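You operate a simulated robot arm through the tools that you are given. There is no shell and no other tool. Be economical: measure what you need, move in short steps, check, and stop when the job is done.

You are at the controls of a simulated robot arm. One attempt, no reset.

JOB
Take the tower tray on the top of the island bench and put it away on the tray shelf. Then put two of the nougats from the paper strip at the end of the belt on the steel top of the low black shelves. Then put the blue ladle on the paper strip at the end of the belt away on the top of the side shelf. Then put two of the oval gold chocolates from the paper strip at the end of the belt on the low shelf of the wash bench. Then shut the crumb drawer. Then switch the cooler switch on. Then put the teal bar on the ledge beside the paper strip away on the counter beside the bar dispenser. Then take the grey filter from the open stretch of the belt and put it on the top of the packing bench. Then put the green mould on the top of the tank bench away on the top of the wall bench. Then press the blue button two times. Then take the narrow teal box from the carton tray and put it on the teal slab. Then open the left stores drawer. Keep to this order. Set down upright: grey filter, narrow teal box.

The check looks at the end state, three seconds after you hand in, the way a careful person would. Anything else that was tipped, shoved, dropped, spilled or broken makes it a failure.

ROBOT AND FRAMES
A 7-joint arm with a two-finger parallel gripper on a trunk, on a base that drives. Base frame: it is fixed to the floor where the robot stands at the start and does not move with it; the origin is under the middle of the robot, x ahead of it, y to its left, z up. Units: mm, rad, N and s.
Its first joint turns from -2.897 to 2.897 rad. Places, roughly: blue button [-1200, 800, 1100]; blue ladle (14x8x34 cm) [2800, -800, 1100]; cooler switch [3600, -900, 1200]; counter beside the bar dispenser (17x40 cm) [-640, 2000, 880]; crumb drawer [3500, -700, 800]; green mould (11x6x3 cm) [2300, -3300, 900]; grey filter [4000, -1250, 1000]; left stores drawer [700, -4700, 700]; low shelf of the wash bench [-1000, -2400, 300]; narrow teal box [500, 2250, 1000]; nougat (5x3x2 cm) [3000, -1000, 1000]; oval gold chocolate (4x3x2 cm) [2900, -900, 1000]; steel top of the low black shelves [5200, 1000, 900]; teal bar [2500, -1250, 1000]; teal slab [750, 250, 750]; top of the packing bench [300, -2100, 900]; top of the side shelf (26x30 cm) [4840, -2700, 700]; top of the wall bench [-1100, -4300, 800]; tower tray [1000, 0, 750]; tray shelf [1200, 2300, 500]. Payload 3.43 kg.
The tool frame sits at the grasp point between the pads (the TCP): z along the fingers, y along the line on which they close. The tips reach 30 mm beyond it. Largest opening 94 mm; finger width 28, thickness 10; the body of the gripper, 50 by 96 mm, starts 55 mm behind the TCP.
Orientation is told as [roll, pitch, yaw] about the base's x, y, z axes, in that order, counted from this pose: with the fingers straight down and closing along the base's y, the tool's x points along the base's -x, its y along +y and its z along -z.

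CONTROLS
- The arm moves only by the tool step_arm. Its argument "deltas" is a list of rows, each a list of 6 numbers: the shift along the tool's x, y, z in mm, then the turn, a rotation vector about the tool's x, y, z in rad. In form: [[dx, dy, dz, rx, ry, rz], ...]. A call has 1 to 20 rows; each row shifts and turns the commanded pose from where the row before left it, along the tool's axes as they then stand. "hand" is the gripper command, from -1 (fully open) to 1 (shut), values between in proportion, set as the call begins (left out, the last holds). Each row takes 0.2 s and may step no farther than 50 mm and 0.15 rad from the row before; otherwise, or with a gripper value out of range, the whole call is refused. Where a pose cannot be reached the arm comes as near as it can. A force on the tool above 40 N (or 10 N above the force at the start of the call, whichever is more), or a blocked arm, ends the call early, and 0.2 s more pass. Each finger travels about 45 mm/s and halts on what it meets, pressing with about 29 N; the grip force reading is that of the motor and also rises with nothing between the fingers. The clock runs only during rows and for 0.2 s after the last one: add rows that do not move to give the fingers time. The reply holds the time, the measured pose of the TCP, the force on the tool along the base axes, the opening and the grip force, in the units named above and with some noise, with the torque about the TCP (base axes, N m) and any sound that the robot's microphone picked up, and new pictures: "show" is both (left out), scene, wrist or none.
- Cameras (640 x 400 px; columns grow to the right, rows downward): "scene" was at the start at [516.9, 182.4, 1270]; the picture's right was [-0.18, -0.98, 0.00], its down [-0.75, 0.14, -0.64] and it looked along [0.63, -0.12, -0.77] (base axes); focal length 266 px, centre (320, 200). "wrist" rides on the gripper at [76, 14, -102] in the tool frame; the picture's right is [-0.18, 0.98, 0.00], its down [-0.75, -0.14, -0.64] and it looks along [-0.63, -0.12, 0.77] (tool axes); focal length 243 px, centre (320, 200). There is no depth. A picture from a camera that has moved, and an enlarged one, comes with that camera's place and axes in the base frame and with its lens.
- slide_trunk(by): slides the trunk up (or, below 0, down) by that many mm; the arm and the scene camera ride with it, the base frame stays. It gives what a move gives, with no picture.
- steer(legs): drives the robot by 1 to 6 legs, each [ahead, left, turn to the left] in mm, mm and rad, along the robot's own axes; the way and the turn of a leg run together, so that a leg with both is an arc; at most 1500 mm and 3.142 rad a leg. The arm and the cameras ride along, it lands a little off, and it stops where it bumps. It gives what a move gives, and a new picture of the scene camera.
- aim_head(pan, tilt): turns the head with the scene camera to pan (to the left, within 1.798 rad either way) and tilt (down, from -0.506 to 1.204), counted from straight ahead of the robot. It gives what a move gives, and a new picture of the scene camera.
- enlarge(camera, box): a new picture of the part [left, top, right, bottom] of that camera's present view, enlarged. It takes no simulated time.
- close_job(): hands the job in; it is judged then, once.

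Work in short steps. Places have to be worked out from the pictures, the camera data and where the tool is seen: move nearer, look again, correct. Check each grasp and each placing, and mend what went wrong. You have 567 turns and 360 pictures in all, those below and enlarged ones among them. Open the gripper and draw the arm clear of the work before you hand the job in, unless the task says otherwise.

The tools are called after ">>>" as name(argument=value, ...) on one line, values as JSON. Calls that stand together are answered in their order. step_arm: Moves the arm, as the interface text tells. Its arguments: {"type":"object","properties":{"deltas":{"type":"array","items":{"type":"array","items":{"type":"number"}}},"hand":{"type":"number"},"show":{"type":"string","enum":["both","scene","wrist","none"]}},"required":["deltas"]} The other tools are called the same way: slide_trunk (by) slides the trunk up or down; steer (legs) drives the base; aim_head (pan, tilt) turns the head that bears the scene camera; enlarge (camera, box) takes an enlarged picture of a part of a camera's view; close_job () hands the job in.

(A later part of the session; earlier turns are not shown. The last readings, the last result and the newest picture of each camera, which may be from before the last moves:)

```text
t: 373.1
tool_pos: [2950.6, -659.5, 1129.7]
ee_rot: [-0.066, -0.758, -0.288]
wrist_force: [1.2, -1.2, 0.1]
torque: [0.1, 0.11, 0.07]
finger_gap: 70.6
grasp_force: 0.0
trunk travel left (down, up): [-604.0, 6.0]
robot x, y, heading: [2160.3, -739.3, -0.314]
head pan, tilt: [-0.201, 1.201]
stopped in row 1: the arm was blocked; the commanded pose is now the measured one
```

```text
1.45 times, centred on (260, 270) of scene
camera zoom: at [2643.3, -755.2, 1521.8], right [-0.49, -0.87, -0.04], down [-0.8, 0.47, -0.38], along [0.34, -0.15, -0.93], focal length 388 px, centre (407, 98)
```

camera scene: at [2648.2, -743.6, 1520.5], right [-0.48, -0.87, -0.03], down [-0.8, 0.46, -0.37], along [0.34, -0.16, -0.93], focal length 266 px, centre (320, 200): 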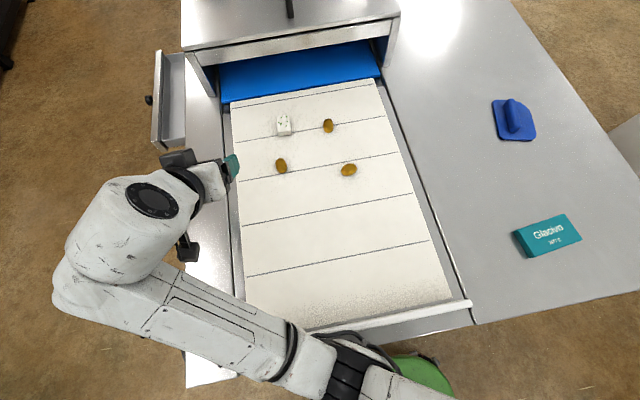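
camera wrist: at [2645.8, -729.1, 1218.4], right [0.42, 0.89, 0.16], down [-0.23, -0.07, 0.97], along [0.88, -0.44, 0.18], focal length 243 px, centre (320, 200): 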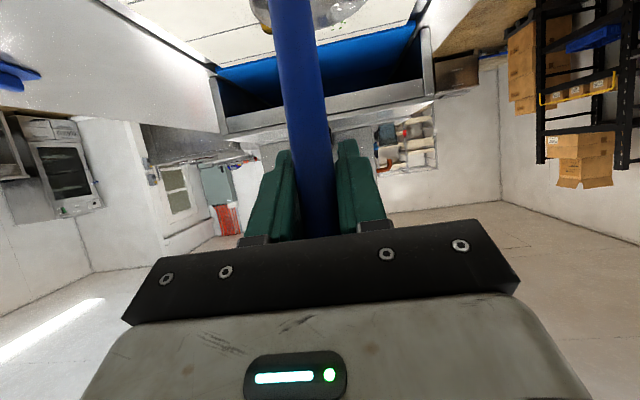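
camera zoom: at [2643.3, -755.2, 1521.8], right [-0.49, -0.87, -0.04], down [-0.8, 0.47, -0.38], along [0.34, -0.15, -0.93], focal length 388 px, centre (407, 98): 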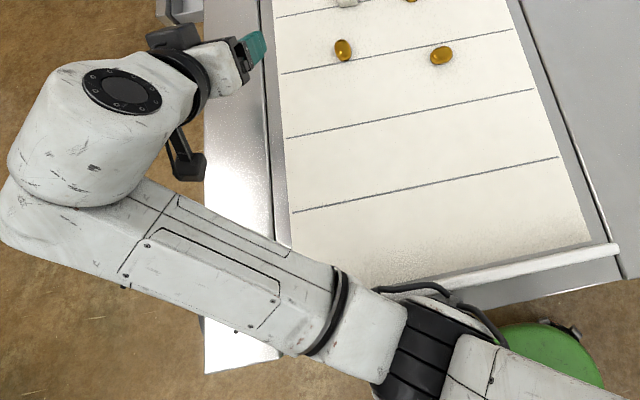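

I try backing in a short step again, now straight back.

>>> steer(legs=[[-60, 0, 0]])

```text
t: 373.8
tool_pos: [3006.1, -623.6, 1103.6]
ee_rot: [-0.092, -0.743, -0.28]
wrist_force: [6.1, -5.9, -5.7]
torque: [0.23, 0.03, 0.2]
finger_gap: 70.4
grasp_force: 0.1
trunk travel left (down, up): [-604.0, 6.0]
robot x, y, heading: [2159.4, -743.6, -0.333]
head pan, tilt: [-0.201, 1.201]
stopped in leg 1: the robot was blocked; the commanded pose is now the measured one
camera scene: at [2661.9, -751.9, 1513.7], right [-0.51, -0.86, -0.02], down [-0.8, 0.48, -0.37], along [0.33, -0.17, -0.93], focal length 266 px, centre (320, 200)
```

scene: 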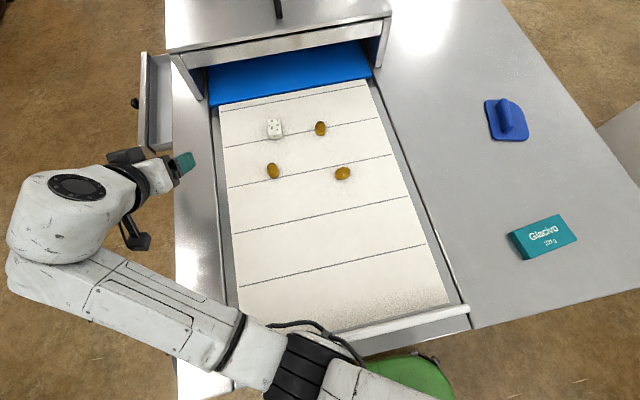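

I hold the arm still for a moment to see whether it is still being pushed.

>>> step_arm(deltas=[[0, 0, 0, 0, 0, 0], [0, 0, 0, 0, 0, 0]], show="none")

>>> aim_head(pan=-0.6, tilt=1.2)

```text
t: 374.4
tool_pos: [3006.9, -629.5, 1112.3]
ee_rot: [-0.079, -0.746, -0.301]
wrist_force: [-2.2, 3.3, 0.4]
torque: [-0.12, -0.15, -0.02]
finger_gap: 70.3
grasp_force: 0.0
trunk travel left (down, up): [-604.0, 6.0]
robot x, y, heading: [2163.7, -746.3, -0.337]
head pan, tilt: [-0.201, 1.201]
```

```text
t: 375.3
tool_pos: [3007.4, -631.7, 1114.4]
ee_rot: [-0.075, -0.749, -0.302]
wrist_force: [10.9, -9.3, 0.5]
torque: [0.54, 0.69, 0.2]
finger_gap: 70.3
grasp_force: 0.0
trunk travel left (down, up): [-604.0, 6.0]
robot x, y, heading: [2161.4, -746.2, -0.342]
head pan, tilt: [-0.6, 1.201]
camera scene: at [2657.4, -764.9, 1512.4], right [-0.81, -0.59, -0.01], down [-0.55, 0.76, -0.36], along [0.23, -0.29, -0.93], focal length 266 px, centre (320, 200)
```

scene: 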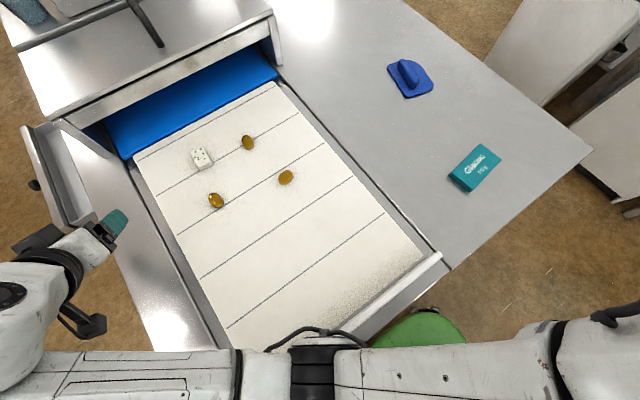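

The elbow lies on the belt's end bar. I raise the trunk the last 6 mm to relieve it.

>>> slide_trunk(by=6)

>>> step_arm(deltas=[[-3, 0, -3, 0, 0, 0], [-3, 0, -3, 0, 0, 0], [-3, 0, -3, 0, 0, 0], [-3, 0, -3, 0, 0, 0], [0, 0, 0, 0, 0, 0]], show="none")

```text
t: 375.8
tool_pos: [3009.3, -634.8, 1114.8]
ee_rot: [-0.084, -0.745, -0.299]
wrist_force: [1.2, -3.9, 0.9]
torque: [0.19, 0.18, 0.12]
finger_gap: 70.6
grasp_force: 0.1
trunk travel left (down, up): [-610.0, 0.0]
robot x, y, heading: [2164.9, -745.6, -0.34]
head pan, tilt: [-0.6, 1.201]
```

```text
t: 377.0
tool_pos: [3008.2, -639.0, 1118.6]
ee_rot: [-0.103, -0.734, -0.286]
wrist_force: [-0.6, 0.2, -1.0]
torque: [-0.01, -0.01, 0.0]
finger_gap: 70.5
grasp_force: 0.1
trunk travel left (down, up): [-610.0, 0.0]
robot x, y, heading: [2160.8, -742.3, -0.34]
head pan, tilt: [-0.6, 1.201]
```

>>> step_arm(deltas=[[-4, 0, -4, 0, 0, 0], [-4, 0, -4, 0, 0, 0], [-4, 0, -4, 0, 0, 0], [-4, 0, -4, 0, 0, 0], [-4, 0, -4, 0, 0, 0], [-4, 0, -4, 0, 0, 0], [0, 0, 0, 0, 0, 0]], show="scene")

```text
t: 378.6
tool_pos: [3005.8, -611.8, 1156.6]
ee_rot: [-0.104, -0.738, -0.262]
wrist_force: [0.1, -0.5, 0.0]
torque: [0.0, 0.01, 0.0]
finger_gap: 70.7
grasp_force: 0.1
trunk travel left (down, up): [-610.0, 0.0]
robot x, y, heading: [2162.0, -741.8, -0.319]
head pan, tilt: [-0.6, 1.201]
camera scene: at [2669.1, -741.7, 1510.4], right [-0.8, -0.6, 0.0], down [-0.56, 0.74, -0.36], along [0.22, -0.29, -0.93], focal length 266 px, centre (320, 200)
```

scene: 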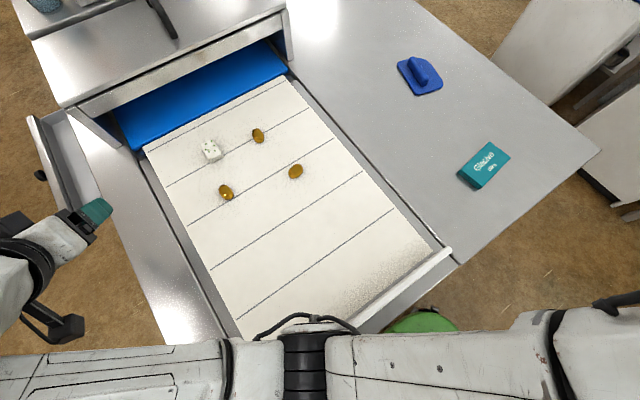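

It moves freely now and the robot stands level again. I raise further, then back the base.

>>> step_arm(deltas=[[-5, 0, -5, 0, 0, 0], [-5, 0, -5, 0, 0, 0], [-5, 0, -5, 0, 0, 0], [-5, 0, -5, 0, 0, 0], [-5, 0, -5, 0, 0, 0], [0, 0, 0, 0, 0, 0]], show="none")

>>> steer(legs=[[-60, 0, 0]])

```text
t: 380.0
tool_pos: [3011.1, -615.3, 1184.2]
ee_rot: [-0.11, -0.733, -0.264]
wrist_force: [0.3, 0.0, 0.1]
torque: [0.02, 0.01, 0.01]
finger_gap: 70.4
grasp_force: 0.0
trunk travel left (down, up): [-610.0, 0.0]
robot x, y, heading: [2155.9, -743.8, -0.32]
head pan, tilt: [-0.6, 1.201]
```

```text
t: 381.0
tool_pos: [2954.0, -595.8, 1185.9]
ee_rot: [-0.11, -0.734, -0.264]
wrist_force: [0.0, 0.1, 0.3]
torque: [-0.03, 0.0, -0.01]
finger_gap: 70.7
grasp_force: 0.2
trunk travel left (down, up): [-610.0, 0.0]
robot x, y, heading: [2102.8, -724.4, -0.327]
head pan, tilt: [-0.6, 1.201]
camera scene: at [2614.5, -724.1, 1508.2], right [-0.8, -0.6, 0.0], down [-0.56, 0.75, -0.36], along [0.22, -0.29, -0.93], focal length 266 px, centre (320, 200)
```

scene: 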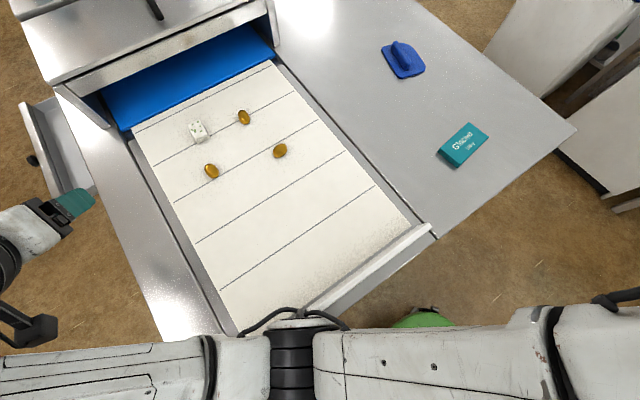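

Free. I back off 450 mm and check the belt end.

>>> steer(legs=[[-450, 0, 0]])

>>> aim_head(pan=0.0, tilt=0.7)

```text
t: 383.7
tool_pos: [2526.1, -453.7, 1185.4]
ee_rot: [-0.11, -0.731, -0.267]
wrist_force: [-0.5, -0.1, -0.6]
torque: [0.04, 0.03, 0.01]
finger_gap: 70.5
grasp_force: 0.0
trunk travel left (down, up): [-610.0, 0.0]
robot x, y, heading: [1674.4, -574.4, -0.334]
head pan, tilt: [-0.6, 1.201]
camera scene: at [2186.5, -580.7, 1508.2], right [-0.8, -0.6, 0.0], down [-0.56, 0.75, -0.36], along [0.22, -0.29, -0.93], focal length 266 px, centre (320, 200)
```

scene: 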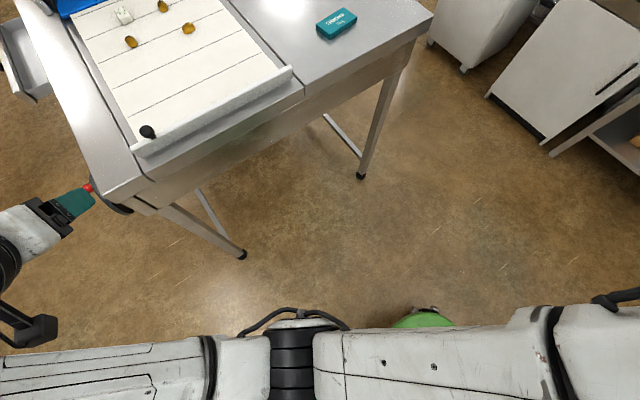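

```text
t: 384.7
tool_pos: [2526.1, -453.3, 1185.6]
ee_rot: [-0.111, -0.732, -0.27]
wrist_force: [0.8, 0.3, -0.3]
torque: [-0.01, -0.01, 0.04]
finger_gap: 70.5
grasp_force: 0.0
trunk travel left (down, up): [-610.0, 0.0]
robot x, y, heading: [1670.9, -577.4, -0.333]
head pan, tilt: [0.0, 0.7]
camera scene: at [2233.3, -563.5, 1544.2], right [-0.33, -0.95, 0.0], down [-0.61, 0.21, -0.76], along [0.72, -0.25, -0.64], focal length 266 px, centre (320, 200)
```

scene: 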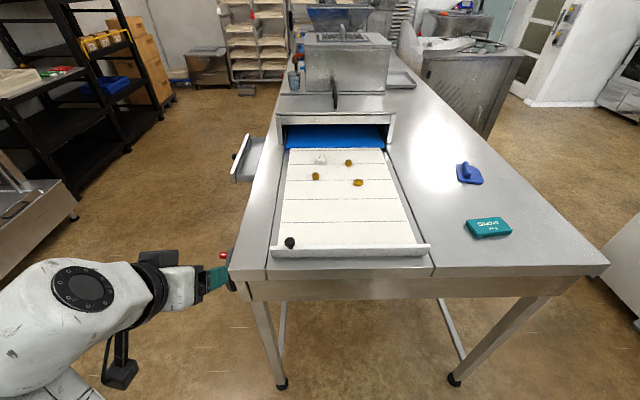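

Nothing is harmed. For work over the belt I need the elbow-high shape again, so I back off further and repeat the sequence that gave it: vertical tool low and extended, retract, then rise.

>>> steer(legs=[[-300, 0, 0]])

>>> step_arm(deltas=[[25, -20, 30, 0, 0, 0], [25, -20, 30, 0.04, 0, 0], [25, -20, 30, 0.04, 0, 0], [25, -20, 30, 0.03, 0, 0], [25, -20, 30, 0, 0, 0], [25, -20, 30, 0, 0, 0], [25, -20, 30, 0, 0, 0], [25, -20, 30, 0, 0, 0], [0, 0, 0, 0, 0.12, 0], [0, 0, 0, 0, 0.12, 0], [0, 0, 0, 0, 0.12, 0], [0, 0, 0, 0, 0.12, 0], [0, 0, 0, 0, 0.12, 0], [0, 0, 0, 0, 0.12, 0], [0, 0, 0, 0, 0, 0]], show="none")

```text
t: 386.6
tool_pos: [2305.2, -356.9, 1186.5]
ee_rot: [-0.108, -0.736, -0.258]
wrist_force: [1.0, -0.5, 0.4]
torque: [-0.01, 0.0, -0.02]
finger_gap: 70.6
grasp_force: 0.2
trunk travel left (down, up): [-610.0, 0.0]
robot x, y, heading: [1451.2, -491.9, -0.32]
head pan, tilt: [0.0, 0.7]
stopped in leg 1: the robot was blocked; the commanded pose is now the measured one
camera scene: at [2013.7, -469.6, 1544.4], right [-0.31, -0.95, 0.0], down [-0.61, 0.2, -0.77], along [0.73, -0.24, -0.64], focal length 266 px, centre (320, 200)
```

scene: 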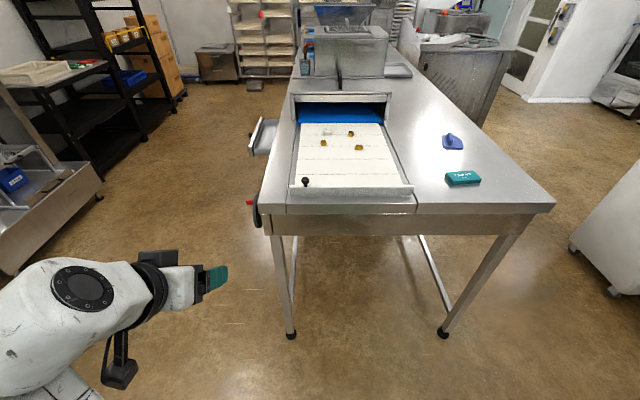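

```text
t: 389.8
tool_pos: [2246.1, -546.8, 898.7]
ee_rot: [-0.163, -0.024, -0.403]
wrist_force: [-0.5, -0.3, 0.1]
torque: [-0.04, 0.02, -0.02]
finger_gap: 70.5
grasp_force: 0.0
trunk travel left (down, up): [-610.0, 0.0]
robot x, y, heading: [1454.8, -492.9, -0.324]
head pan, tilt: [0.0, 0.7]
```

The base touched the island behind it; I move forward 80 mm. Then finish righting the tool, retract, and rise.

>>> steer(legs=[[90, 0, 0]])

>>> step_arm(deltas=[[0, 0, 0, -0.08, 0, 0], [0, 0, 0, -0.08, 0, 0], [0, 0, 0, 0, 0.024, 0.08], [0, 0, 40, 0, 0, 0], [42, 0, 0, 0, 0, 0], [42, 0, 0, 0, 0, 0], [42, 0, 0, 0, 0, 0], [42, 0, 0, 0, 0, 0], [42, 0, 0, 0, 0, 0], [0, 0, 0, 0, 0, 0]], show="none")

>>> step_arm(deltas=[[0, 0, -45, 0, 0, 0], [0, 0, -45, 0, 0, 0], [0, 0, -45, 0, 0, 0], [0, 0, -45, 0, 0, 0], [0, 0, -45, 0, 0, 0], [0, 0, -45, 0, 0, 0], [0, 0, -45, 0, 0, 0], [0, 0, 0, 0, 0, 0]], show="scene")

```text
t: 390.9
tool_pos: [2331.6, -576.5, 899.1]
ee_rot: [-0.162, -0.027, -0.402]
wrist_force: [-0.3, -0.6, -0.3]
torque: [0.0, 0.01, -0.02]
finger_gap: 70.6
grasp_force: 0.0
trunk travel left (down, up): [-610.0, 0.0]
robot x, y, heading: [1537.6, -518.3, -0.318]
head pan, tilt: [0.0, 0.7]
camera scene: at [2099.6, -498.2, 1544.2], right [-0.31, -0.95, 0.0], down [-0.61, 0.2, -0.76], along [0.73, -0.24, -0.64], focal length 266 px, centre (320, 200)
```

scene: 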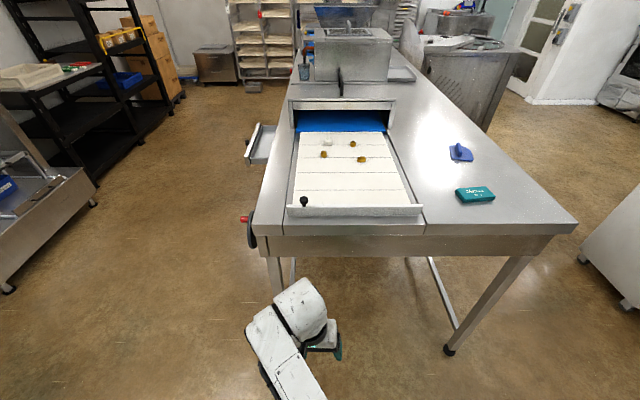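

```text
t: 393.1
tool_pos: [2144.4, -476.7, 857.0]
ee_rot: [-0.001, -0.001, -0.482]
wrist_force: [-0.2, -0.1, 0.9]
torque: [-0.01, -0.02, -0.01]
finger_gap: 70.5
grasp_force: 0.0
trunk travel left (down, up): [-610.0, 0.0]
robot x, y, heading: [1537.7, -519.1, -0.318]
head pan, tilt: [0.0, 0.7]
```

```text
t: 394.9
tool_pos: [2139.1, -481.7, 1117.2]
ee_rot: [-0.002, -0.002, -0.482]
wrist_force: [0.1, 0.3, 0.9]
torque: [-0.01, -0.02, 0.01]
finger_gap: 70.4
grasp_force: 0.1
out of reach, approached as far as the arm can: row 2, 3
trunk travel left (down, up): [-610.0, 0.0]
robot x, y, heading: [1539.5, -518.7, -0.32]
head pan, tilt: [0.0, 0.7]
camera scene: at [2099.1, -497.7, 1544.4], right [-0.31, -0.95, 0.0], down [-0.61, 0.2, -0.77], along [0.73, -0.24, -0.64], focal length 266 px, centre (320, 200)
```

scene: 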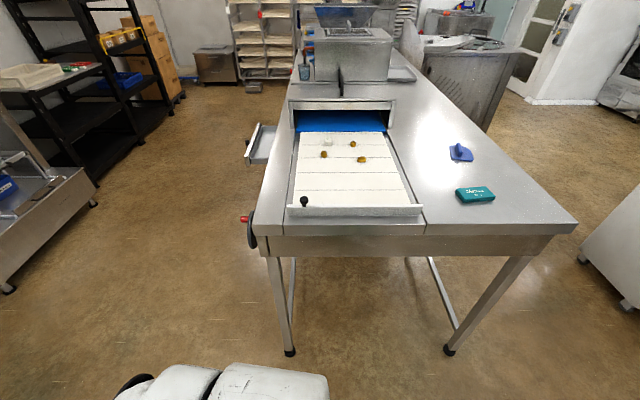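

>>> aim_head(pan=0.0, tilt=1.2)

```text
t: 395.8
tool_pos: [2140.5, -479.8, 1116.2]
ee_rot: [-0.002, -0.002, -0.481]
wrist_force: [-0.8, 0.0, -0.1]
torque: [-0.03, -0.02, -0.01]
finger_gap: 70.4
grasp_force: 0.0
trunk travel left (down, up): [-610.0, 0.0]
robot x, y, heading: [1538.1, -519.2, -0.319]
head pan, tilt: [0.0, 1.201]
camera scene: at [2072.1, -489.1, 1508.3], right [-0.31, -0.95, 0.0], down [-0.88, 0.29, -0.36], along [0.34, -0.11, -0.93], focal length 266 px, centre (320, 200)
```

scene: 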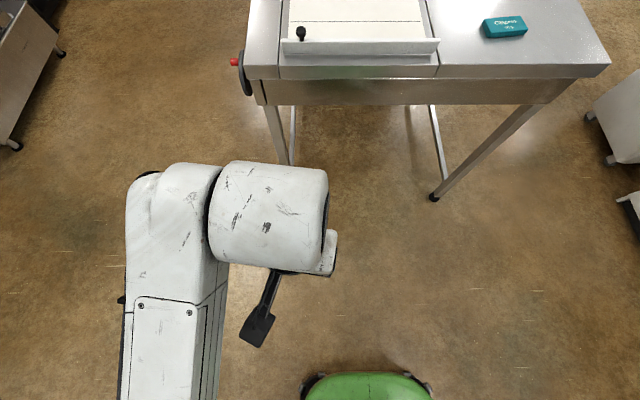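

The arm now comes in from behind at the left, elbow high. I drive to the belt end and then extend over chocolate A.

>>> steer(legs=[[600, -51, 0]])

>>> step_arm(deltas=[[0, 0, 0, 0, 0, -0.08], [0, 0, 0, 0, 0, -0.08], [-40, -5, 0, 0, 0, 0], [-40, -5, 0, 0, 0, 0], [-40, -5, 0, 0, 0, 0], [0, 0, 0, 0, 0, 0]], show="both")

```text
t: 399.2
tool_pos: [2691.7, -710.8, 1116.0]
ee_rot: [-0.001, -0.002, -0.476]
wrist_force: [-0.4, 0.1, -0.9]
torque: [-0.01, -0.01, 0.01]
finger_gap: 70.6
grasp_force: 0.1
trunk travel left (down, up): [-610.0, 0.0]
robot x, y, heading: [2089.8, -755.8, -0.314]
head pan, tilt: [0.0, 1.201]
camera scene: at [2623.4, -720.4, 1508.3], right [-0.31, -0.95, 0.0], down [-0.89, 0.29, -0.36], along [0.34, -0.11, -0.93], focal length 266 px, centre (320, 200)
```

scene: 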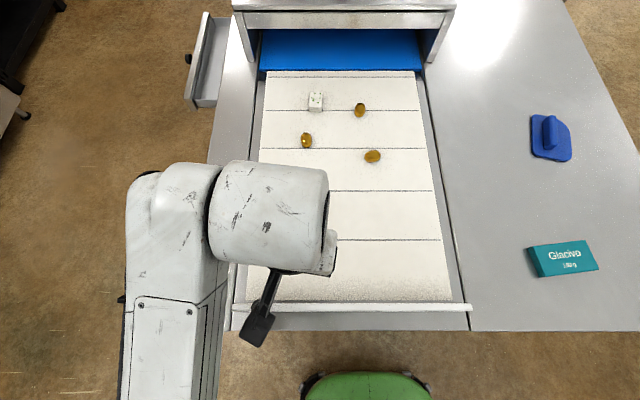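

```text
t: 400.6
tool_pos: [2799.8, -764.3, 1117.2]
ee_rot: [-0.002, -0.001, -0.316]
wrist_force: [0.3, -0.5, 0.1]
torque: [0.0, 0.0, 0.0]
finger_gap: 70.5
grasp_force: 0.0
trunk travel left (down, up): [-610.0, 0.0]
robot x, y, heading: [2089.7, -752.0, -0.315]
head pan, tilt: [0.0, 1.201]
camera scene: at [2623.6, -720.5, 1508.2], right [-0.31, -0.95, 0.0], down [-0.89, 0.29, -0.36], along [0.34, -0.11, -0.93], focal length 266 px, centre (320, 200)
camera wrist: at [2732.0, -727.2, 1218.2], right [0.48, 0.88, 0.0], down [0.67, -0.37, 0.64], along [0.56, -0.31, -0.77], focal length 243 px, centre (320, 200)
```

scene: 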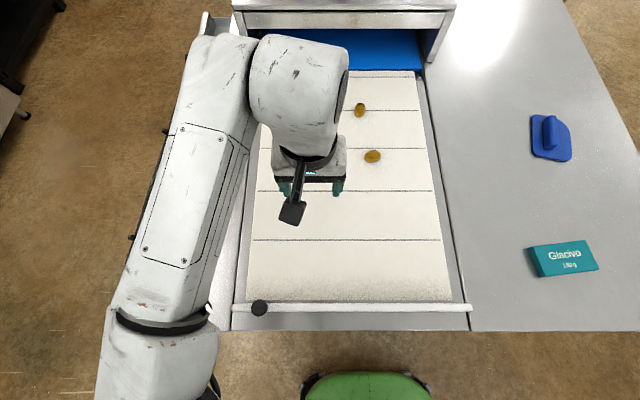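
wrist: 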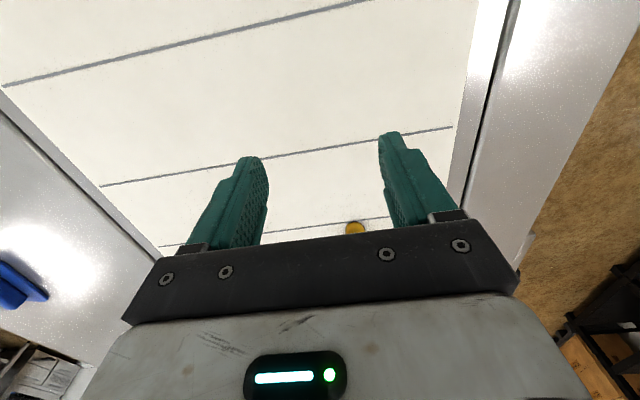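

A is near (2934,-790). I extend over it.

>>> step_arm(deltas=[[-45, 5.7, 0, 0, 0, 0], [-45, 5.7, 0, 0, 0, 0], [-45, 5.7, 0, 0, 0, 0], [0, 0, 25, 0, 0, 0], [0, 0, 0, 0, 0, 0]], show="both")

```text
t: 401.8
tool_pos: [2934.3, -789.8, 1090.1]
ee_rot: [-0.001, -0.003, -0.318]
wrist_force: [0.1, 1.0, -0.1]
torque: [-0.01, 0.01, 0.0]
finger_gap: 70.4
grasp_force: 0.1
trunk travel left (down, up): [-610.0, 0.0]
robot x, y, heading: [2088.9, -753.5, -0.314]
head pan, tilt: [0.0, 1.201]
camera scene: at [2623.5, -720.5, 1508.3], right [-0.31, -0.95, 0.0], down [-0.89, 0.29, -0.36], along [0.34, -0.11, -0.93], focal length 266 px, centre (320, 200)
camera wrist: at [2865.9, -753.3, 1192.4], right [0.48, 0.88, 0.0], down [0.67, -0.37, 0.64], along [0.56, -0.31, -0.77], focal length 243 px, centre (320, 200)
```

scene: 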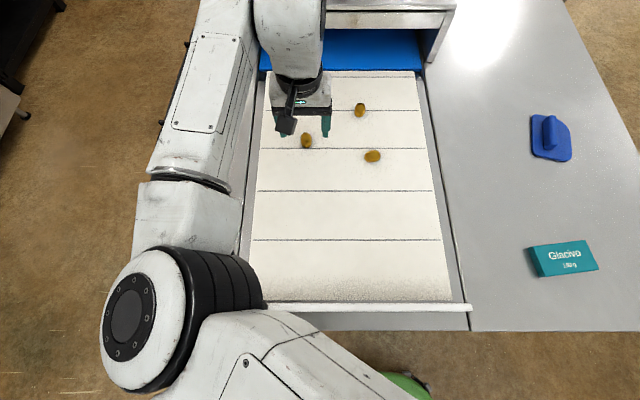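
wrist: 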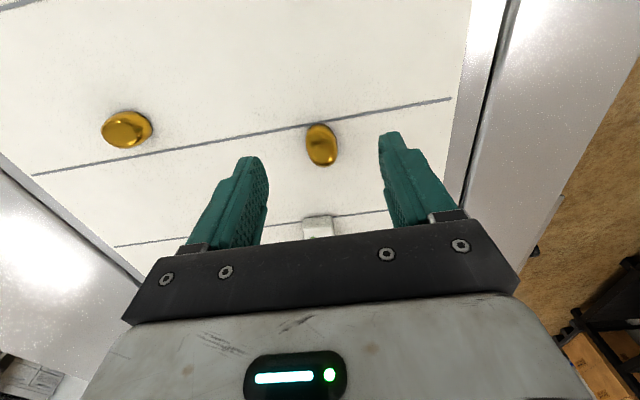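

I shift 7 mm forward, lower and grip.

>>> step_arm(deltas=[[-7, 1, 14, 0, 0, 0], [0, 0, 14, 0, 0, 0], [0, 0, 14, 0, 0, 0], [0, 0, 0, 0, 0, 0]], show="none")

>>> step_arm(deltas=[[0, 0, 0, 0, 0, 0], [0, 0, 0, 0, 0, 0], [0, 0, 0, 0, 0, 0], [0, 0, 0, 0, 0, 0]], hand=1, show="none")

>>> step_arm(deltas=[[0, 0, -25, 0, 0, 0], [0, 0, -25, 0, 0, 0], [0, 0, -25, 0, 0, 0], [42, 0, 0, 0, 0, 0], [42, 0, 0, 0, 0, 0], [42, 0, 0, 0, 0, 0], [42, 0, 0, 0, 0, 0], [0, 0, 0, 0, 0, 0]], show="wrist")

```text
t: 402.8
tool_pos: [2941.8, -791.2, 1048.4]
ee_rot: [-0.002, -0.002, -0.318]
wrist_force: [-0.5, 0.7, 0.4]
torque: [-0.01, 0.04, -0.04]
finger_gap: 70.6
grasp_force: 0.2
trunk travel left (down, up): [-610.0, 0.0]
robot x, y, heading: [2091.1, -753.3, -0.314]
head pan, tilt: [0.0, 1.201]
```

```text
t: 403.8
tool_pos: [2942.1, -790.7, 1049.3]
ee_rot: [0.002, 0.0, -0.315]
wrist_force: [0.1, 0.8, -0.2]
torque: [-0.04, 0.02, 0.01]
finger_gap: 19.0
grasp_force: 28.8
trunk travel left (down, up): [-610.0, 0.0]
robot x, y, heading: [2092.5, -750.6, -0.314]
head pan, tilt: [0.0, 1.201]
```

```text
t: 405.6
tool_pos: [2782.8, -736.9, 1125.8]
ee_rot: [-0.001, 0.0, -0.314]
wrist_force: [-0.7, -0.3, 0.4]
torque: [0.0, 0.0, -0.03]
finger_gap: 18.5
grasp_force: 28.7
trunk travel left (down, up): [-610.0, 0.0]
robot x, y, heading: [2093.1, -750.4, -0.317]
head pan, tilt: [0.0, 1.201]
camera wrist: at [2713.7, -700.6, 1227.3], right [0.48, 0.88, 0.0], down [0.67, -0.37, 0.64], along [0.56, -0.31, -0.77], focal length 243 px, centre (320, 200)
```

wrist: 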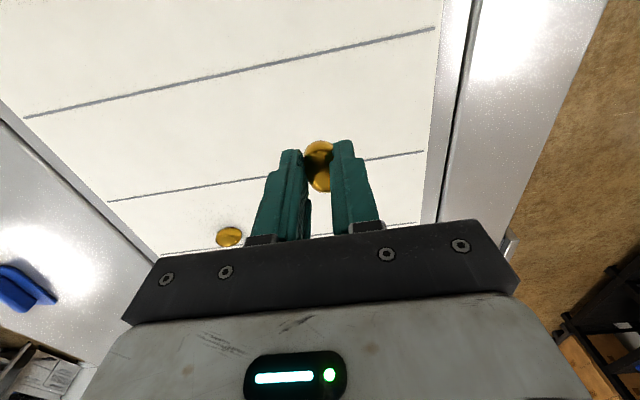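

Chocolate A is held. I back off and drive toward the west side for the wash bench, then look.

>>> steer(legs=[[-330, 0, 0], [6, -820, 0], [0, 0, -2.5]])

>>> aim_head(pan=0.1, tilt=0.3)

```text
t: 417.7
tool_pos: [977.2, -1847.6, 1125.8]
ee_rot: [-0.001, -0.002, -2.83]
wrist_force: [-0.2, -0.4, 0.4]
torque: [-0.01, 0.01, -0.01]
finger_gap: 17.6
grasp_force: 29.9
trunk travel left (down, up): [-610.0, 0.0]
robot x, y, heading: [1527.4, -1432.4, -2.828]
head pan, tilt: [0.0, 1.201]
camera scene: at [1113.4, -1767.0, 1508.3], right [-0.31, 0.95, 0.0], down [0.89, 0.29, -0.36], along [-0.34, -0.11, -0.93], focal length 266 px, centre (320, 200)
```

scene: 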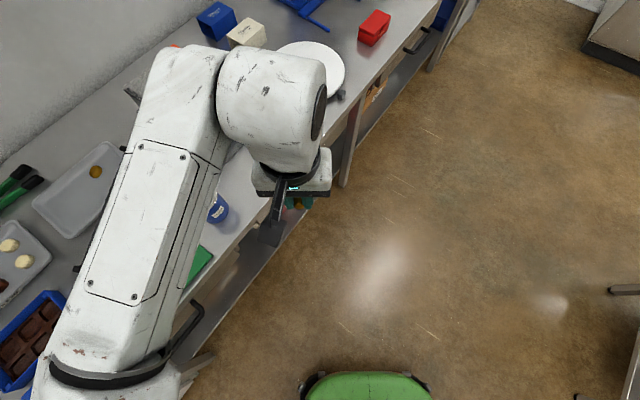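

```text
t: 418.9
tool_pos: [976.1, -1848.5, 1125.8]
ee_rot: [0.002, -0.004, -2.83]
wrist_force: [-0.2, 0.1, -0.1]
torque: [0.02, -0.01, 0.01]
finger_gap: 17.4
grasp_force: 28.6
trunk travel left (down, up): [-610.0, 0.0]
robot x, y, heading: [1527.0, -1429.4, -2.828]
head pan, tilt: [0.099, 0.3]
camera scene: at [1081.0, -1787.2, 1580.3], right [-0.4, 0.92, 0.0], down [0.27, 0.12, -0.95], along [-0.88, -0.38, -0.3], focal length 266 px, centre (320, 200)
```

scene: 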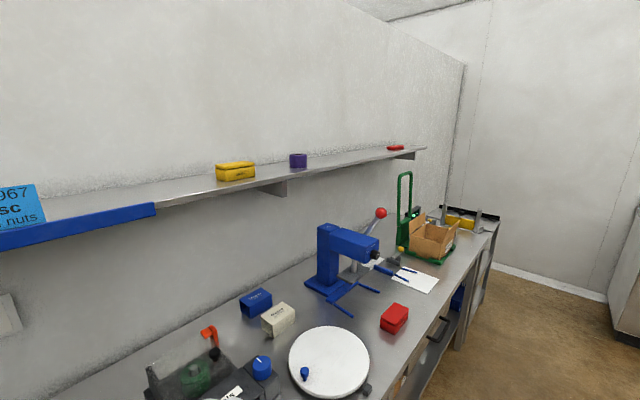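

I turn to face along the corridor and drive west, then look for the wash bench.

>>> steer(legs=[[0, 0, -0.6], [1450, 0, 0]])

>>> aim_head(pan=0.5, tilt=0.4)

```text
t: 427.8
tool_pos: [-563.8, -1061.5, 1125.3]
ee_rot: [-0.001, -0.003, 2.861]
wrist_force: [0.6, -0.5, 0.0]
torque: [-0.02, -0.01, 0.01]
finger_gap: 18.1
grasp_force: 28.8
trunk travel left (down, up): [-610.0, 0.0]
robot x, y, heading: [130.0, -1022.6, 2.87]
head pan, tilt: [0.099, 0.3]
camera scene: at [-443.8, -1069.6, 1580.4], right [0.18, 0.98, 0.0], down [0.29, -0.05, -0.96], along [-0.94, 0.17, -0.3], focal length 266 px, centre (320, 200)
```

scene: 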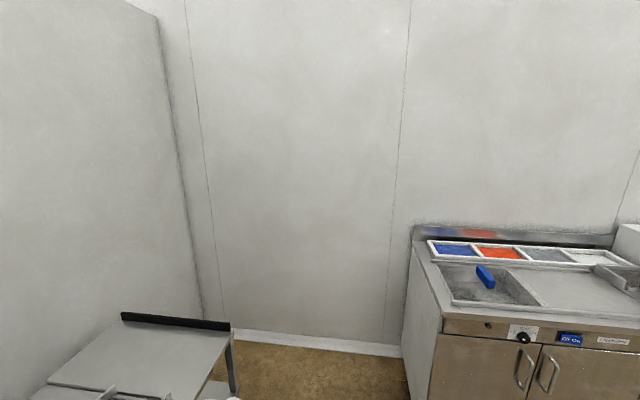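

```text
t: 428.6
tool_pos: [-563.9, -1062.1, 1126.1]
ee_rot: [-0.002, -0.002, 2.859]
wrist_force: [-0.3, 0.3, -0.3]
torque: [-0.01, 0.01, 0.03]
finger_gap: 18.2
grasp_force: 28.7
trunk travel left (down, up): [-610.0, 0.0]
robot x, y, heading: [127.6, -1020.8, 2.867]
head pan, tilt: [0.499, 0.4]
camera scene: at [-442.3, -1106.4, 1571.1], right [-0.22, 0.98, 0.0], down [0.38, 0.09, -0.92], along [-0.9, -0.2, -0.39], focal length 266 px, centre (320, 200)
```

scene: 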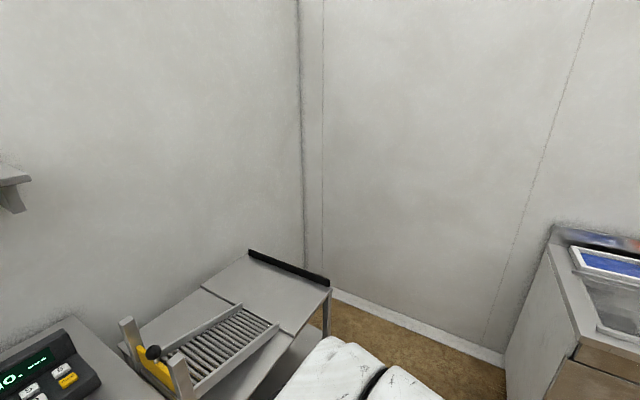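

The wash bench is behind the partition, so I must go round its east end. I drive back and around to the south-east area and look there.

>>> steer(legs=[[-1450, 0, 0], [0, 0, 2.91], [1300, -150, 0]])

>>> aim_head(pan=-1.3, tilt=0.3)

```text
t: 448.8
tool_pos: [3245.6, -2327.2, 1125.7]
ee_rot: [-0.001, -0.001, -0.528]
wrist_force: [0.5, -0.5, -0.2]
torque: [-0.04, 0.0, -0.02]
finger_gap: 17.4
grasp_force: 28.7
trunk travel left (down, up): [-610.0, 0.0]
robot x, y, heading: [2562.5, -2197.8, -0.523]
head pan, tilt: [0.499, 0.4]
camera scene: at [3136.9, -2251.7, 1571.1], right [-0.03, -1.0, 0.0], down [-0.39, 0.01, -0.92], along [0.92, -0.02, -0.39], focal length 266 px, centre (320, 200)
```

scene: 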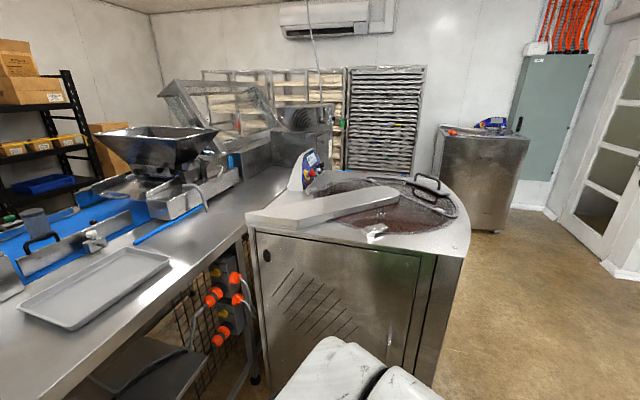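

```text
t: 450.6
tool_pos: [3244.7, -2326.9, 1125.4]
ee_rot: [0.0, -0.003, -0.527]
wrist_force: [0.0, 0.8, 0.4]
torque: [-0.01, 0.03, 0.0]
finger_gap: 0.0
grasp_force: 28.5
trunk travel left (down, up): [-610.0, 0.0]
robot x, y, heading: [2560.3, -2195.1, -0.528]
head pan, tilt: [-1.3, 0.3]
camera scene: at [3020.8, -2339.6, 1580.4], right [-0.97, 0.25, 0.0], down [0.07, 0.29, -0.96], along [-0.24, -0.92, -0.3], focal length 266 px, centre (320, 200)
```

scene: 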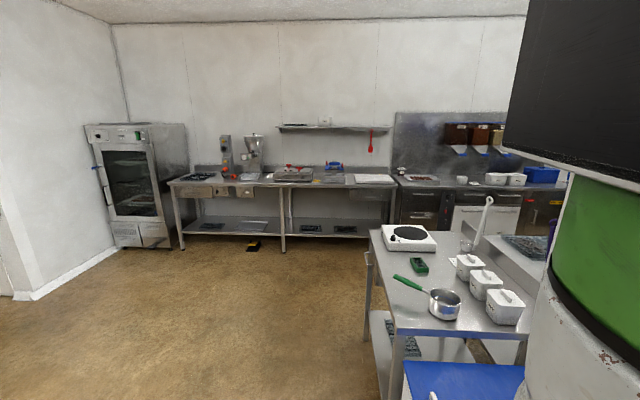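

The gripper reads empty: the chocolate has slipped out just now. I look for it on the floor under the hand.

>>> aim_head(pan=0.0, tilt=1.2)

>>> enlarge(camera="wrist", box=[0, 0, 640, 400])

```text
t: 452.0
tool_pos: [3244.8, -2327.1, 1126.0]
ee_rot: [-0.001, -0.003, -0.526]
wrist_force: [-0.2, 0.2, 0.8]
torque: [-0.02, -0.04, 0.01]
finger_gap: 0.1
grasp_force: 29.7
trunk travel left (down, up): [-610.0, 0.0]
robot x, y, heading: [2566.3, -2199.9, -0.527]
head pan, tilt: [0.0, 1.201]
camera scene: at [3092.7, -2277.4, 1508.3], right [-0.5, -0.86, 0.0], down [-0.81, 0.47, -0.36], along [0.31, -0.18, -0.93], focal length 266 px, centre (320, 200)
```

scene: 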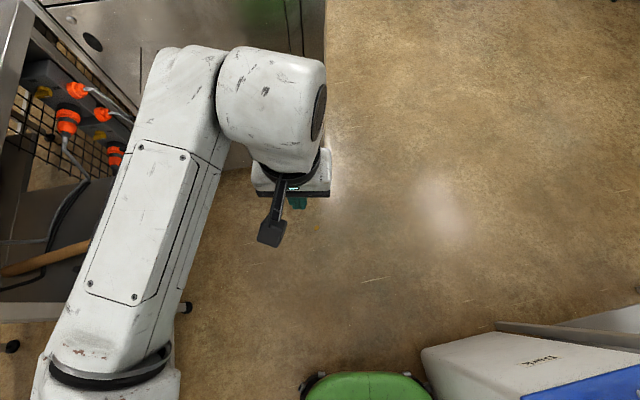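

```text
1.00 times, centred on (320, 200) of wrist (not enlarged: the box is as wide or as high as the picture)
camera zoom: at [3185.9, -2276.9, 1227.2], right [0.65, 0.76, 0.0], down [0.58, -0.5, 0.64], along [0.49, -0.42, -0.77], focal length 243 px, centre (320, 200)
```

zoom: 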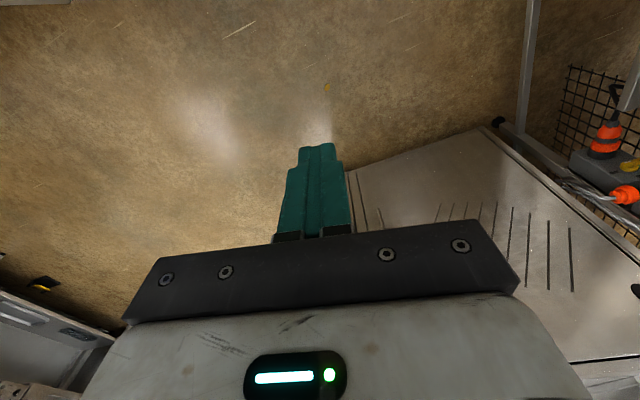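

A small gold spot shows on the floor; I enlarge it.

>>> enlarge(camera="wrist", box=[287, 63, 367, 113])

```text
8.00 times, centred on (327, 88) of wrist
camera zoom: at [3185.9, -2276.9, 1227.2], right [0.65, 0.76, 0.0], down [0.58, -0.5, 0.64], along [0.49, -0.42, -0.77], focal length 1941 px, centre (264, 1096)
```

zoom: 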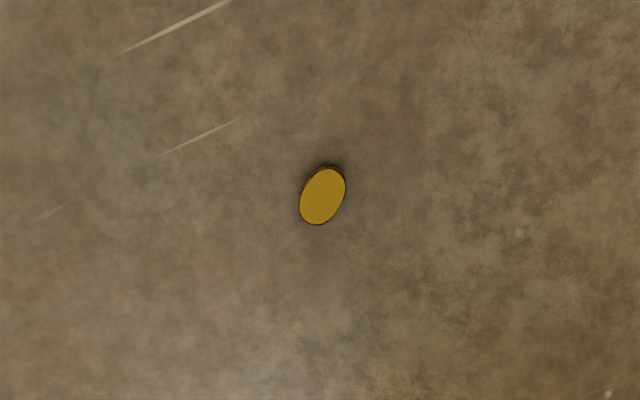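

It is the chocolate, lying flat side up at about (3459,-2465). I'll pick it up again: first lower the trunk fully and drive nearer.

>>> slide_trunk(by=-600)

>>> steer(legs=[[200, -12, 0]])

>>> step_arm(deltas=[[0, 0, 45, 0, 0, 0.1], [0, 0, 45, 0, 0, 0.1], [0, 0, 45, 0, 0, 0.1], [0, 0, 45, 0, 0, 0.1], [0, 0, 45, 0, 0, 0.1], [0, 0, 45, 0, 0, 0.087], [0, 0, 0, 0, 0, 0]], hand=-0.5, show="both")

```text
refused: -600 is not a number from -400 to 400
```

```text
t: 453.6
tool_pos: [3431.8, -2446.0, 1123.9]
ee_rot: [0.001, 0.003, -0.573]
wrist_force: [1.6, -0.8, -0.5]
torque: [0.06, 0.09, 0.0]
finger_gap: 0.0
grasp_force: 29.0
trunk travel left (down, up): [-610.0, 0.0]
robot x, y, heading: [2755.5, -2279.3, -0.569]
head pan, tilt: [0.0, 1.201]
camera scene: at [3284.1, -2388.1, 1506.6], right [-0.54, -0.84, 0.0], down [-0.79, 0.5, -0.36], along [0.3, -0.19, -0.93], focal length 266 px, centre (320, 200)
```

scene: 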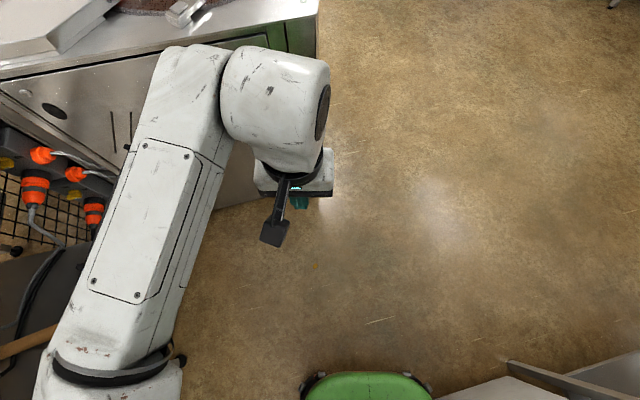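

```text
t: 455.2
tool_pos: [3429.9, -2441.8, 855.1]
ee_rot: [0.001, -0.002, -1.161]
wrist_force: [0.4, -0.4, 0.3]
torque: [-0.01, -0.01, -0.02]
finger_gap: 70.4
grasp_force: 0.0
trunk travel left (down, up): [-610.0, 0.0]
robot x, y, heading: [2756.0, -2278.7, -0.566]
head pan, tilt: [0.0, 1.201]
camera scene: at [3280.0, -2383.2, 1508.2], right [-0.54, -0.84, 0.0], down [-0.79, 0.5, -0.36], along [0.31, -0.2, -0.93], focal length 266 px, centre (320, 200)
camera wrist: at [3411.4, -2367.0, 956.4], right [0.98, 0.22, 0.0], down [0.17, -0.75, 0.64], along [0.14, -0.63, -0.77], focal length 243 px, centre (320, 200)
```

scene: 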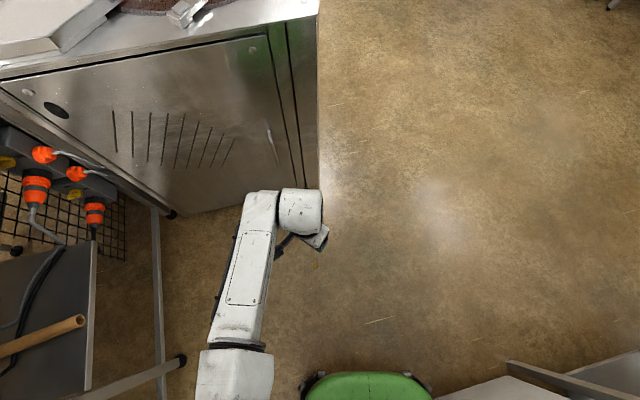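
wrist: 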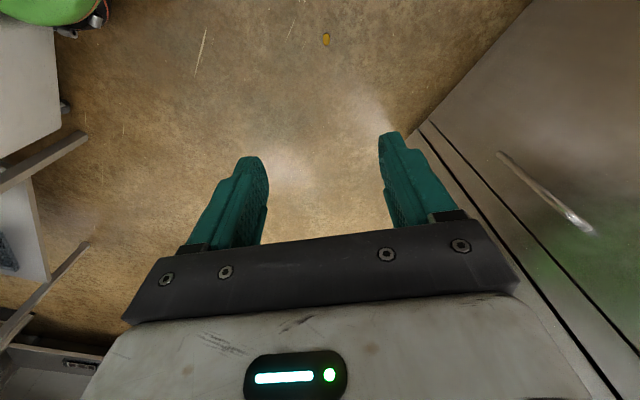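

The chocolate is at (3455,-2468). I lower the trunk in two steps.

>>> slide_trunk(by=-400)

>>> slide_trunk(by=-205)

>>> step_arm(deltas=[[14, 34, 0, 0, 0, 0], [0, 0, 40, 0, 0, 0], [0, 0, 40, 0, 0, 0], [0, 0, 20, 0, 0, 0], [0, 0, 0, 0, 0, 0]], show="wrist")

```text
t: 459.1
tool_pos: [3428.4, -2443.5, 455.0]
ee_rot: [0.001, -0.002, -1.162]
wrist_force: [0.0, 0.2, 0.6]
torque: [0.01, 0.04, -0.02]
finger_gap: 70.6
grasp_force: 0.0
trunk travel left (down, up): [-210.0, 400.0]
robot x, y, heading: [2756.0, -2279.1, -0.569]
head pan, tilt: [0.0, 1.201]
```

```text
t: 461.3
tool_pos: [3429.2, -2441.5, 251.1]
ee_rot: [0.002, -0.002, -1.159]
wrist_force: [0.3, 0.2, 0.1]
torque: [0.01, 0.0, 0.02]
finger_gap: 70.5
grasp_force: 0.1
trunk travel left (down, up): [-5.0, 605.0]
robot x, y, heading: [2757.2, -2283.7, -0.569]
head pan, tilt: [0.0, 1.201]
```

```text
t: 462.5
tool_pos: [3456.2, -2416.6, 149.8]
ee_rot: [0.002, -0.002, -1.16]
wrist_force: [-0.3, 0.0, -0.2]
torque: [-0.04, 0.0, 0.02]
finger_gap: 70.5
grasp_force: 0.1
trunk travel left (down, up): [-5.0, 605.0]
robot x, y, heading: [2756.3, -2281.9, -0.571]
head pan, tilt: [0.0, 1.201]
camera wrist: at [3437.4, -2340.6, 251.8], right [0.97, 0.22, 0.0], down [0.17, -0.75, 0.64], along [0.14, -0.63, -0.77], focal length 243 px, centre (320, 200)
```

wrist: 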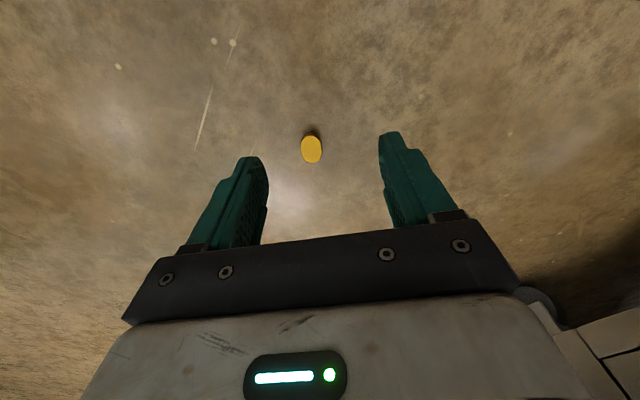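

I shift over it and lower to z≈60, then check.

>>> step_arm(deltas=[[-22, -10, 0, 0, 0, 0], [-22, -10, 0, 0, 0, 0], [0, 0, 40, 0, 0, 0], [0, 0, 40, 0, 0, 0], [0, 0, 0, 0, 0, 0]], show="wrist")

```text
t: 463.7
tool_pos: [3455.6, -2465.6, 71.0]
ee_rot: [0.002, 0.0, -1.162]
wrist_force: [-0.3, -0.4, 0.0]
torque: [0.05, 0.01, 0.0]
finger_gap: 70.5
grasp_force: 0.0
trunk travel left (down, up): [-5.0, 605.0]
robot x, y, heading: [2757.0, -2284.3, -0.567]
head pan, tilt: [0.0, 1.201]
camera wrist: at [3437.2, -2389.7, 172.1], right [0.97, 0.22, 0.0], down [0.17, -0.75, 0.64], along [0.14, -0.63, -0.77], focal length 243 px, centre (320, 200)
```

wrist: 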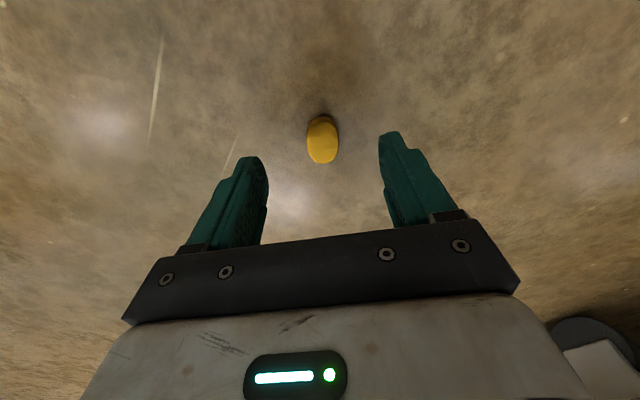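

>>> step_arm(deltas=[[0, 0, 20, 0, 0, 0], [0, 0, 10, 0, 0, 0], [0, 0, 4, 0, 0, 0], [0, 0, 3, 0, 0, 0], [0, 0, 0, 0, 0, 0]], show="none")

>>> step_arm(deltas=[[0, 0, 0, 0, 0, 0], [0, 0, 0, 0, 0, 0], [0, 0, 0, 0, 0, 0], [0, 0, 0, 0, 0, 0]], hand=0.45, show="wrist")

```text
t: 464.9
tool_pos: [3458.6, -2471.6, 43.1]
ee_rot: [0.004, -0.015, -1.169]
wrist_force: [0.4, 0.1, 0.9]
torque: [0.0, -0.01, 0.03]
finger_gap: 70.6
grasp_force: 0.0
out of reach, approached as far as the arm can: row 3, 4
trunk travel left (down, up): [-5.0, 605.0]
robot x, y, heading: [2756.2, -2283.2, -0.567]
head pan, tilt: [0.0, 1.201]
```

```text
t: 465.9
tool_pos: [3458.6, -2471.2, 42.0]
ee_rot: [0.006, -0.015, -1.17]
wrist_force: [0.3, 0.7, -0.7]
torque: [0.04, -0.01, 0.0]
finger_gap: 25.9
grasp_force: 0.1
trunk travel left (down, up): [-5.0, 605.0]
robot x, y, heading: [2758.8, -2280.8, -0.563]
head pan, tilt: [0.0, 1.201]
camera wrist: at [3440.0, -2394.7, 143.1], right [0.98, 0.21, 0.01], down [0.16, -0.74, 0.65], along [0.15, -0.64, -0.76], focal length 243 px, centre (320, 200)
```

wrist: 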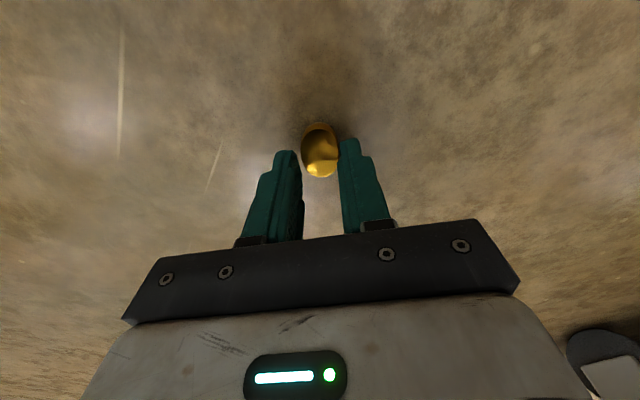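

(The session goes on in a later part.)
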